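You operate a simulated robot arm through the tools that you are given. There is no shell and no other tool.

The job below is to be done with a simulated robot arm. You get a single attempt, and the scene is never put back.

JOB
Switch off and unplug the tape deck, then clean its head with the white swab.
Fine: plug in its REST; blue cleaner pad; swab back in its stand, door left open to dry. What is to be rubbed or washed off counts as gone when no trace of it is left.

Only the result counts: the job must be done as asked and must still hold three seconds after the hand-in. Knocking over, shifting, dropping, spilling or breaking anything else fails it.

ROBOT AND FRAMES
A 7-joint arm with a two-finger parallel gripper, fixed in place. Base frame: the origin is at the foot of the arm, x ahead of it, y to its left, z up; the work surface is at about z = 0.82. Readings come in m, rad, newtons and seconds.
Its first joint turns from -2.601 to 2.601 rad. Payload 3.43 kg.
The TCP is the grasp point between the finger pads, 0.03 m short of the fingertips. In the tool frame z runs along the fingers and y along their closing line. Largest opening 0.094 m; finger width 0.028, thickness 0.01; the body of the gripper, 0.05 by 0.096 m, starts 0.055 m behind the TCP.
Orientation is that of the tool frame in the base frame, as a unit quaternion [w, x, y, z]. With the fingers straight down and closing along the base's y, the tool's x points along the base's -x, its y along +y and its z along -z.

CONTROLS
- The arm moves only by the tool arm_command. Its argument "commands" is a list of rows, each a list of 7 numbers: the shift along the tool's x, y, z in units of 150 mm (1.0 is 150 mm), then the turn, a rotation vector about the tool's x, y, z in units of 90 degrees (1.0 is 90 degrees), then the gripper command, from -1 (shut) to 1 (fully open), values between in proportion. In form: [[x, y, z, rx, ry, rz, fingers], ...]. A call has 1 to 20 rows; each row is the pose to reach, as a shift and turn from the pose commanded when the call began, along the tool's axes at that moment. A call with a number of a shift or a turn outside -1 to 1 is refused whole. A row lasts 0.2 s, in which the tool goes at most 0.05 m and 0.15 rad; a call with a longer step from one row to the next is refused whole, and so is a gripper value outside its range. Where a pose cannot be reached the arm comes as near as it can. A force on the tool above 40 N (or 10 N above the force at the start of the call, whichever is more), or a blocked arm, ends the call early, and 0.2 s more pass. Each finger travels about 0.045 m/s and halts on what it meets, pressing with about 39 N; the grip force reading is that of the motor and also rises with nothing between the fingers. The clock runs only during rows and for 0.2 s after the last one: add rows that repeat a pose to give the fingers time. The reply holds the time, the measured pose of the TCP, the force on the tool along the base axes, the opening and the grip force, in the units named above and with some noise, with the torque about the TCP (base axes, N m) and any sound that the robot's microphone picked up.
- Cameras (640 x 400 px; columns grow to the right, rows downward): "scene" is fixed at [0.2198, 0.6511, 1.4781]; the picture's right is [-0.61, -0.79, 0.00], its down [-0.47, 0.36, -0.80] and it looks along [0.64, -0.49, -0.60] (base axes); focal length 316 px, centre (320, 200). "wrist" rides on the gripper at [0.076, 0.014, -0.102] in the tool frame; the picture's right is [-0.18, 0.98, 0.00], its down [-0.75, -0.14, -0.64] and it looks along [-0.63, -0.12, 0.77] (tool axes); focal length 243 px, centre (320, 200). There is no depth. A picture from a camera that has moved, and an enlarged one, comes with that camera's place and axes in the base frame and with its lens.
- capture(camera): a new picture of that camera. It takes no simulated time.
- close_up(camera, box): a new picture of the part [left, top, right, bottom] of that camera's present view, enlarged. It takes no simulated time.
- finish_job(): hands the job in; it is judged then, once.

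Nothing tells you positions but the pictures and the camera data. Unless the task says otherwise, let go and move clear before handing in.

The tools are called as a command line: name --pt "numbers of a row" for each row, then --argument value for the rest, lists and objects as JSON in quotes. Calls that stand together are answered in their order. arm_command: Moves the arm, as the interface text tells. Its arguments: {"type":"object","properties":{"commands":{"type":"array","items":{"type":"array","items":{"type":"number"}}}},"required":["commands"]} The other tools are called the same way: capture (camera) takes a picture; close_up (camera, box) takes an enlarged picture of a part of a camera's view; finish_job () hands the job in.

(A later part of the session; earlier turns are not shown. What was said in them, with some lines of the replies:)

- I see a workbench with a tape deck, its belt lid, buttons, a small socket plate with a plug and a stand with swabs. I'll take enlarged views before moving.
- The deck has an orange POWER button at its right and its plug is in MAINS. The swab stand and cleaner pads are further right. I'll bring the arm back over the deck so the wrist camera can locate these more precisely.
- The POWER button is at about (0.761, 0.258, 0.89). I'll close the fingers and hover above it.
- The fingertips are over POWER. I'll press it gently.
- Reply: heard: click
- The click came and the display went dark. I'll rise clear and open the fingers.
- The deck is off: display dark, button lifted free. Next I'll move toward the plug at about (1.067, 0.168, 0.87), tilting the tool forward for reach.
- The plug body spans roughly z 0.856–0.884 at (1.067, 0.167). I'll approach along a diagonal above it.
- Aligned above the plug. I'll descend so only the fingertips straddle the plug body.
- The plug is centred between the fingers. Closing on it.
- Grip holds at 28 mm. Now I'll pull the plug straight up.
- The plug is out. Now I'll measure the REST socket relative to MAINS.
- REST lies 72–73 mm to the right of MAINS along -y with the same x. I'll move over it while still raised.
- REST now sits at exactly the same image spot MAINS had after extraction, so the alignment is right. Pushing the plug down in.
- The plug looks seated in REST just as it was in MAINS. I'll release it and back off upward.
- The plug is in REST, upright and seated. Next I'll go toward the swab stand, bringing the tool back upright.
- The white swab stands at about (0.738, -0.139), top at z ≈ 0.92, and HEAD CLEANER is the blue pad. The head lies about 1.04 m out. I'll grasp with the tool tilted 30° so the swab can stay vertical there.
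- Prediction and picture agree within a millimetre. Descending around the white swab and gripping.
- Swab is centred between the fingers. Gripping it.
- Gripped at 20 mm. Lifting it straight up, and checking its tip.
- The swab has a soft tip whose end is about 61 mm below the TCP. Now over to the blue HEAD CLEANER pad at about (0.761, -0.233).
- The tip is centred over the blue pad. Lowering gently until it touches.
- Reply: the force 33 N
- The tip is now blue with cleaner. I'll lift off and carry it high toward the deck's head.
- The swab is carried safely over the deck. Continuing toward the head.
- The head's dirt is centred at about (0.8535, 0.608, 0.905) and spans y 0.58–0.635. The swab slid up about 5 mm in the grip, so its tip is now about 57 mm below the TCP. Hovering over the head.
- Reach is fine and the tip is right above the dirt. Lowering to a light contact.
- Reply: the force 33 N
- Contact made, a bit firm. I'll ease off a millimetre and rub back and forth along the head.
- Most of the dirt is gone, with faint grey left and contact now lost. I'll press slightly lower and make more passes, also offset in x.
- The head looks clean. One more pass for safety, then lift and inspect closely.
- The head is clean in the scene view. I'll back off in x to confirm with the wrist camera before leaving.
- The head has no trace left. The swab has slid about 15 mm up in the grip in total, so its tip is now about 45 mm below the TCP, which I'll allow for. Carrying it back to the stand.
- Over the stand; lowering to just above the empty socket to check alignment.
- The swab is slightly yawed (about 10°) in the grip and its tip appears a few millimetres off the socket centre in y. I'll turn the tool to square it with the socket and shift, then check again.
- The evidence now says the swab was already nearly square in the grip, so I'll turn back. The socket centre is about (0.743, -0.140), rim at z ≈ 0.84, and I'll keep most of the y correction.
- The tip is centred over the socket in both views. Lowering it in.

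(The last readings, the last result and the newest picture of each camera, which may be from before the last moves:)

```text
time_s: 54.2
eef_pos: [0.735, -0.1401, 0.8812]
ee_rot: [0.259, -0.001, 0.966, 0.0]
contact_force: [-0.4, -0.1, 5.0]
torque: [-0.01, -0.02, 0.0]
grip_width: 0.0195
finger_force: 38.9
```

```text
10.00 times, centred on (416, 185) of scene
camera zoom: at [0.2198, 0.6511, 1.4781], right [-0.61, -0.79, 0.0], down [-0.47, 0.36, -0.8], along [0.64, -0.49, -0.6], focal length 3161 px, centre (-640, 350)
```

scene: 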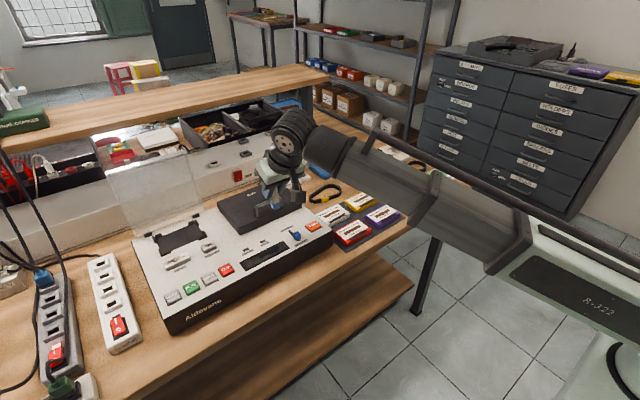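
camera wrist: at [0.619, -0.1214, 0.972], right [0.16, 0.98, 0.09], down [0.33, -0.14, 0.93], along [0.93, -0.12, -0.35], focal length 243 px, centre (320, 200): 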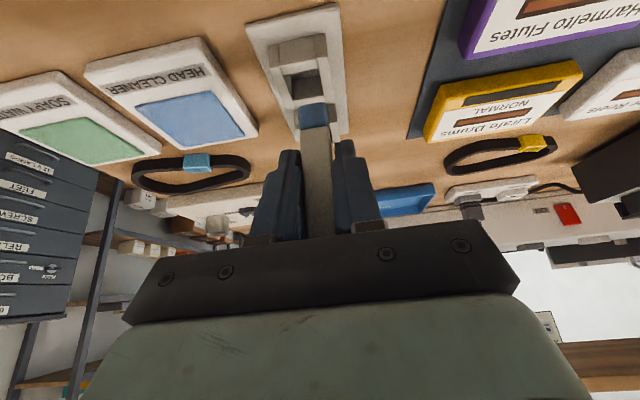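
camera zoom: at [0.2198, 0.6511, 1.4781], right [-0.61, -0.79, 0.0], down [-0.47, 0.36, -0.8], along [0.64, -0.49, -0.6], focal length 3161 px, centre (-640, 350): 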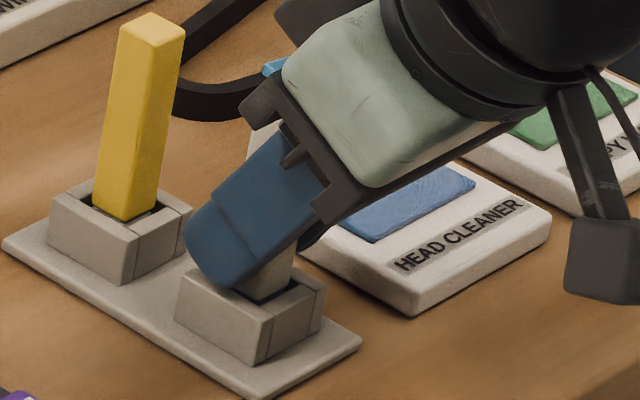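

The swab tip rests on the socket floor (about 5 N). Releasing and rising straight up.

arm_command --pt "-0.001 0 -0.002 0 0 0 -0.5" --pt "-0.001 0 -0.002 0 0 0 -0.2" --pt "-0.001 0 -0.002 0 0 0 0.1" --pt "-0.001 0 -0.002 0 0 0 0.2" --pt "-0.001 0 -0.002 0 0 0 0.2"

close_up --camera "wrist" --box '[240, 20, 400, 220]'

close_up --camera "scene" --box '[392, 165, 440, 205]'

```text
time_s: 55.4
eef_pos: [0.7357, -0.1394, 0.8804]
ee_rot: [0.259, 0.0, 0.966, 0.0]
contact_force: [0.1, 0.6, 0.6]
torque: [0.01, 0.01, 0.01]
grip_width: 0.0564
finger_force: 0.1
```

```text
2.00 times, centred on (320, 120) of wrist
camera zoom: at [0.6174, -0.1251, 0.9317], right [0.16, 0.98, 0.09], down [0.33, -0.14, 0.93], along [0.93, -0.12, -0.35], focal length 485 px, centre (320, 360)
```

zoom: 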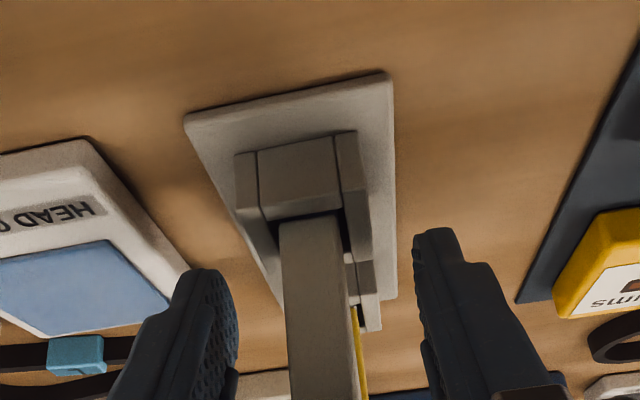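

```text
10.00 times, centred on (416, 185) of scene
camera zoom: at [0.2198, 0.6511, 1.4781], right [-0.61, -0.79, 0.0], down [-0.47, 0.36, -0.8], along [0.64, -0.49, -0.6], focal length 3161 px, centre (-640, 350)
```

zoom: 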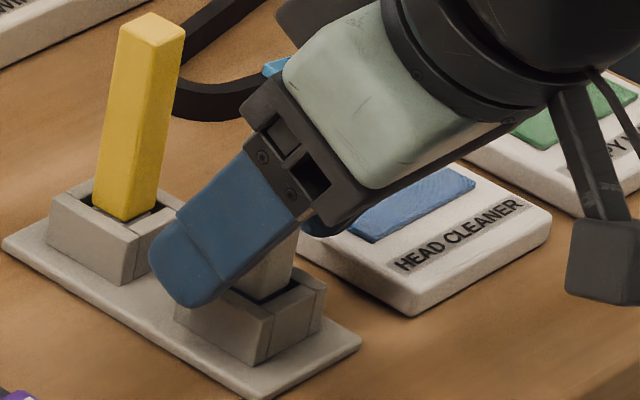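

The swab stands freely. Rising clear.

arm_command --pt "-0.05 0 -0.0866 0 0 0 0.2" --pt "-0.133 0 -0.231 0 0 0 0.2" --pt "-0.25 0 -0.433 0 0 0 0.2" --pt "-0.36 0 -0.62 0 0 0 0.2" --pt "-0.467 0 -0.808 0 0 0 0.2"

capture --camera "scene"

close_up --camera "scene" --box '[370, 150, 450, 210]'

close_up --camera "wrist" --box '[240, 0, 400, 100]'

```text
time_s: 56.6
eef_pos: [0.7352, -0.1404, 1.0214]
ee_rot: [0.259, 0.0, 0.966, 0.0]
contact_force: [-0.2, 0.9, 0.0]
torque: [0.01, -0.01, 0.02]
grip_width: 0.0563
finger_force: 0.2
```

```text
taken
```

scene: 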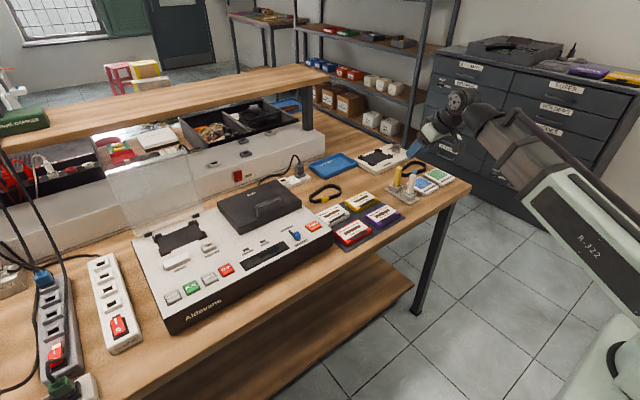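

```text
6.67 times, centred on (410, 180) of scene
camera zoom: at [0.2198, 0.6511, 1.4781], right [-0.61, -0.79, 0.0], down [-0.47, 0.36, -0.8], along [0.64, -0.49, -0.6], focal length 2107 px, centre (-280, 333)
```

zoom: 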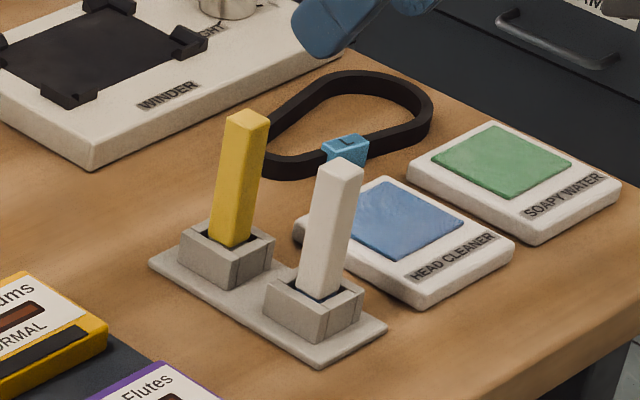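

```text
4.00 times, centred on (320, 50) of wrist
camera zoom: at [0.6176, -0.1256, 1.0736], right [0.16, 0.98, 0.09], down [0.33, -0.14, 0.93], along [0.93, -0.12, -0.35], focal length 970 px, centre (320, 800)
```

zoom: 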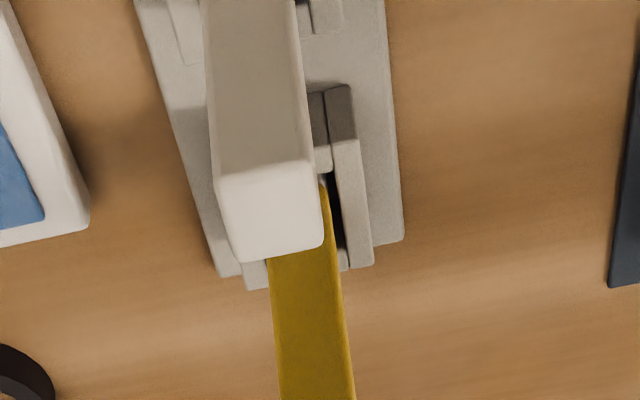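

The white swab is back in its stand, upright. A last check of deck, plug and door before handing in.

close_up --camera "scene" --box '[90, 130, 340, 340]'

close_up --camera "scene" --box '[150, 230, 230, 285]'

close_up --camera "scene" --box '[286, 155, 326, 185]'

```text
1.90 times, centred on (215, 235) of scene
camera zoom: at [0.2198, 0.6511, 1.4781], right [-0.61, -0.79, 0.0], down [-0.47, 0.36, -0.8], along [0.64, -0.49, -0.6], focal length 602 px, centre (520, 133)
```

zoom: 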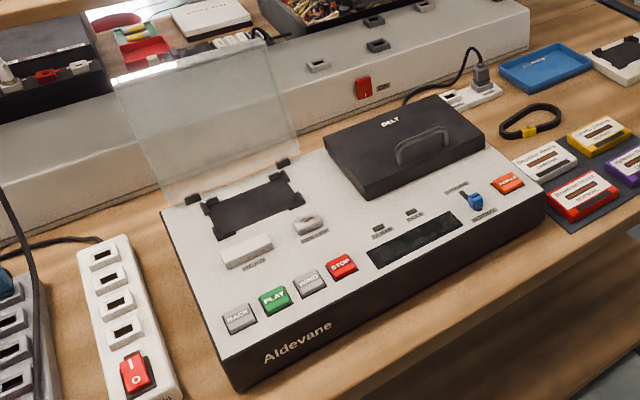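

```text
7.27 times, centred on (190, 258) of scene
camera zoom: at [0.2198, 0.6511, 1.4781], right [-0.61, -0.79, 0.0], down [-0.47, 0.36, -0.8], along [0.64, -0.49, -0.6], focal length 2299 px, centre (1266, -218)
```

zoom: 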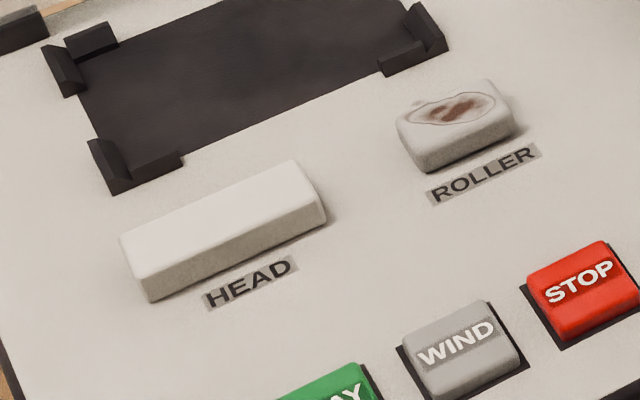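

```text
13.33 times, centred on (306, 170) of scene
camera zoom: at [0.2198, 0.6511, 1.4781], right [-0.61, -0.79, 0.0], down [-0.47, 0.36, -0.8], along [0.64, -0.49, -0.6], focal length 4214 px, centre (507, 600)
```

zoom: 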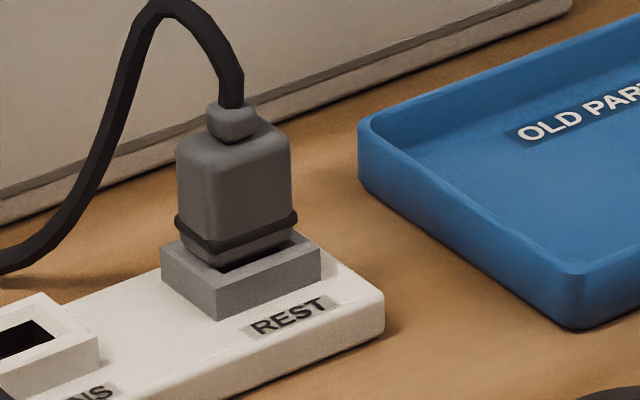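

Everything checks out: the deck is off, its plug is seated in REST at the same depth it had in MAINS, and the head is spotless. The door is open, the swab is back in its stand and the arm is clear. Handing in.

finish_job

```text
The job is handed in.
```

I switched the deck off, moved its plug to REST and cleaned the head. The job is handed in, but no verdict came back, so this is what the last pictures showed:

- **Power:** I pressed POWER, heard the click, and the display went dark and stayed dark.
- **Plug:** it sits upright in REST, at about the same depth it had in MAINS.
- **Head:** I wetted the white swab on the blue HEAD CLEANER pad and rubbed the head until no trace was left in either camera's view. I left the roller dirty, since you asked only for the head.
- **Swab:** it stands upright in its own socket. It slid up about 15 mm in the grip during rubbing, so I lowered it until it touched the socket floor before letting go.
- **Door:** I left it open and did not touch it.

I saw nothing else knocked over or shifted, and the arm is clear of the bench.
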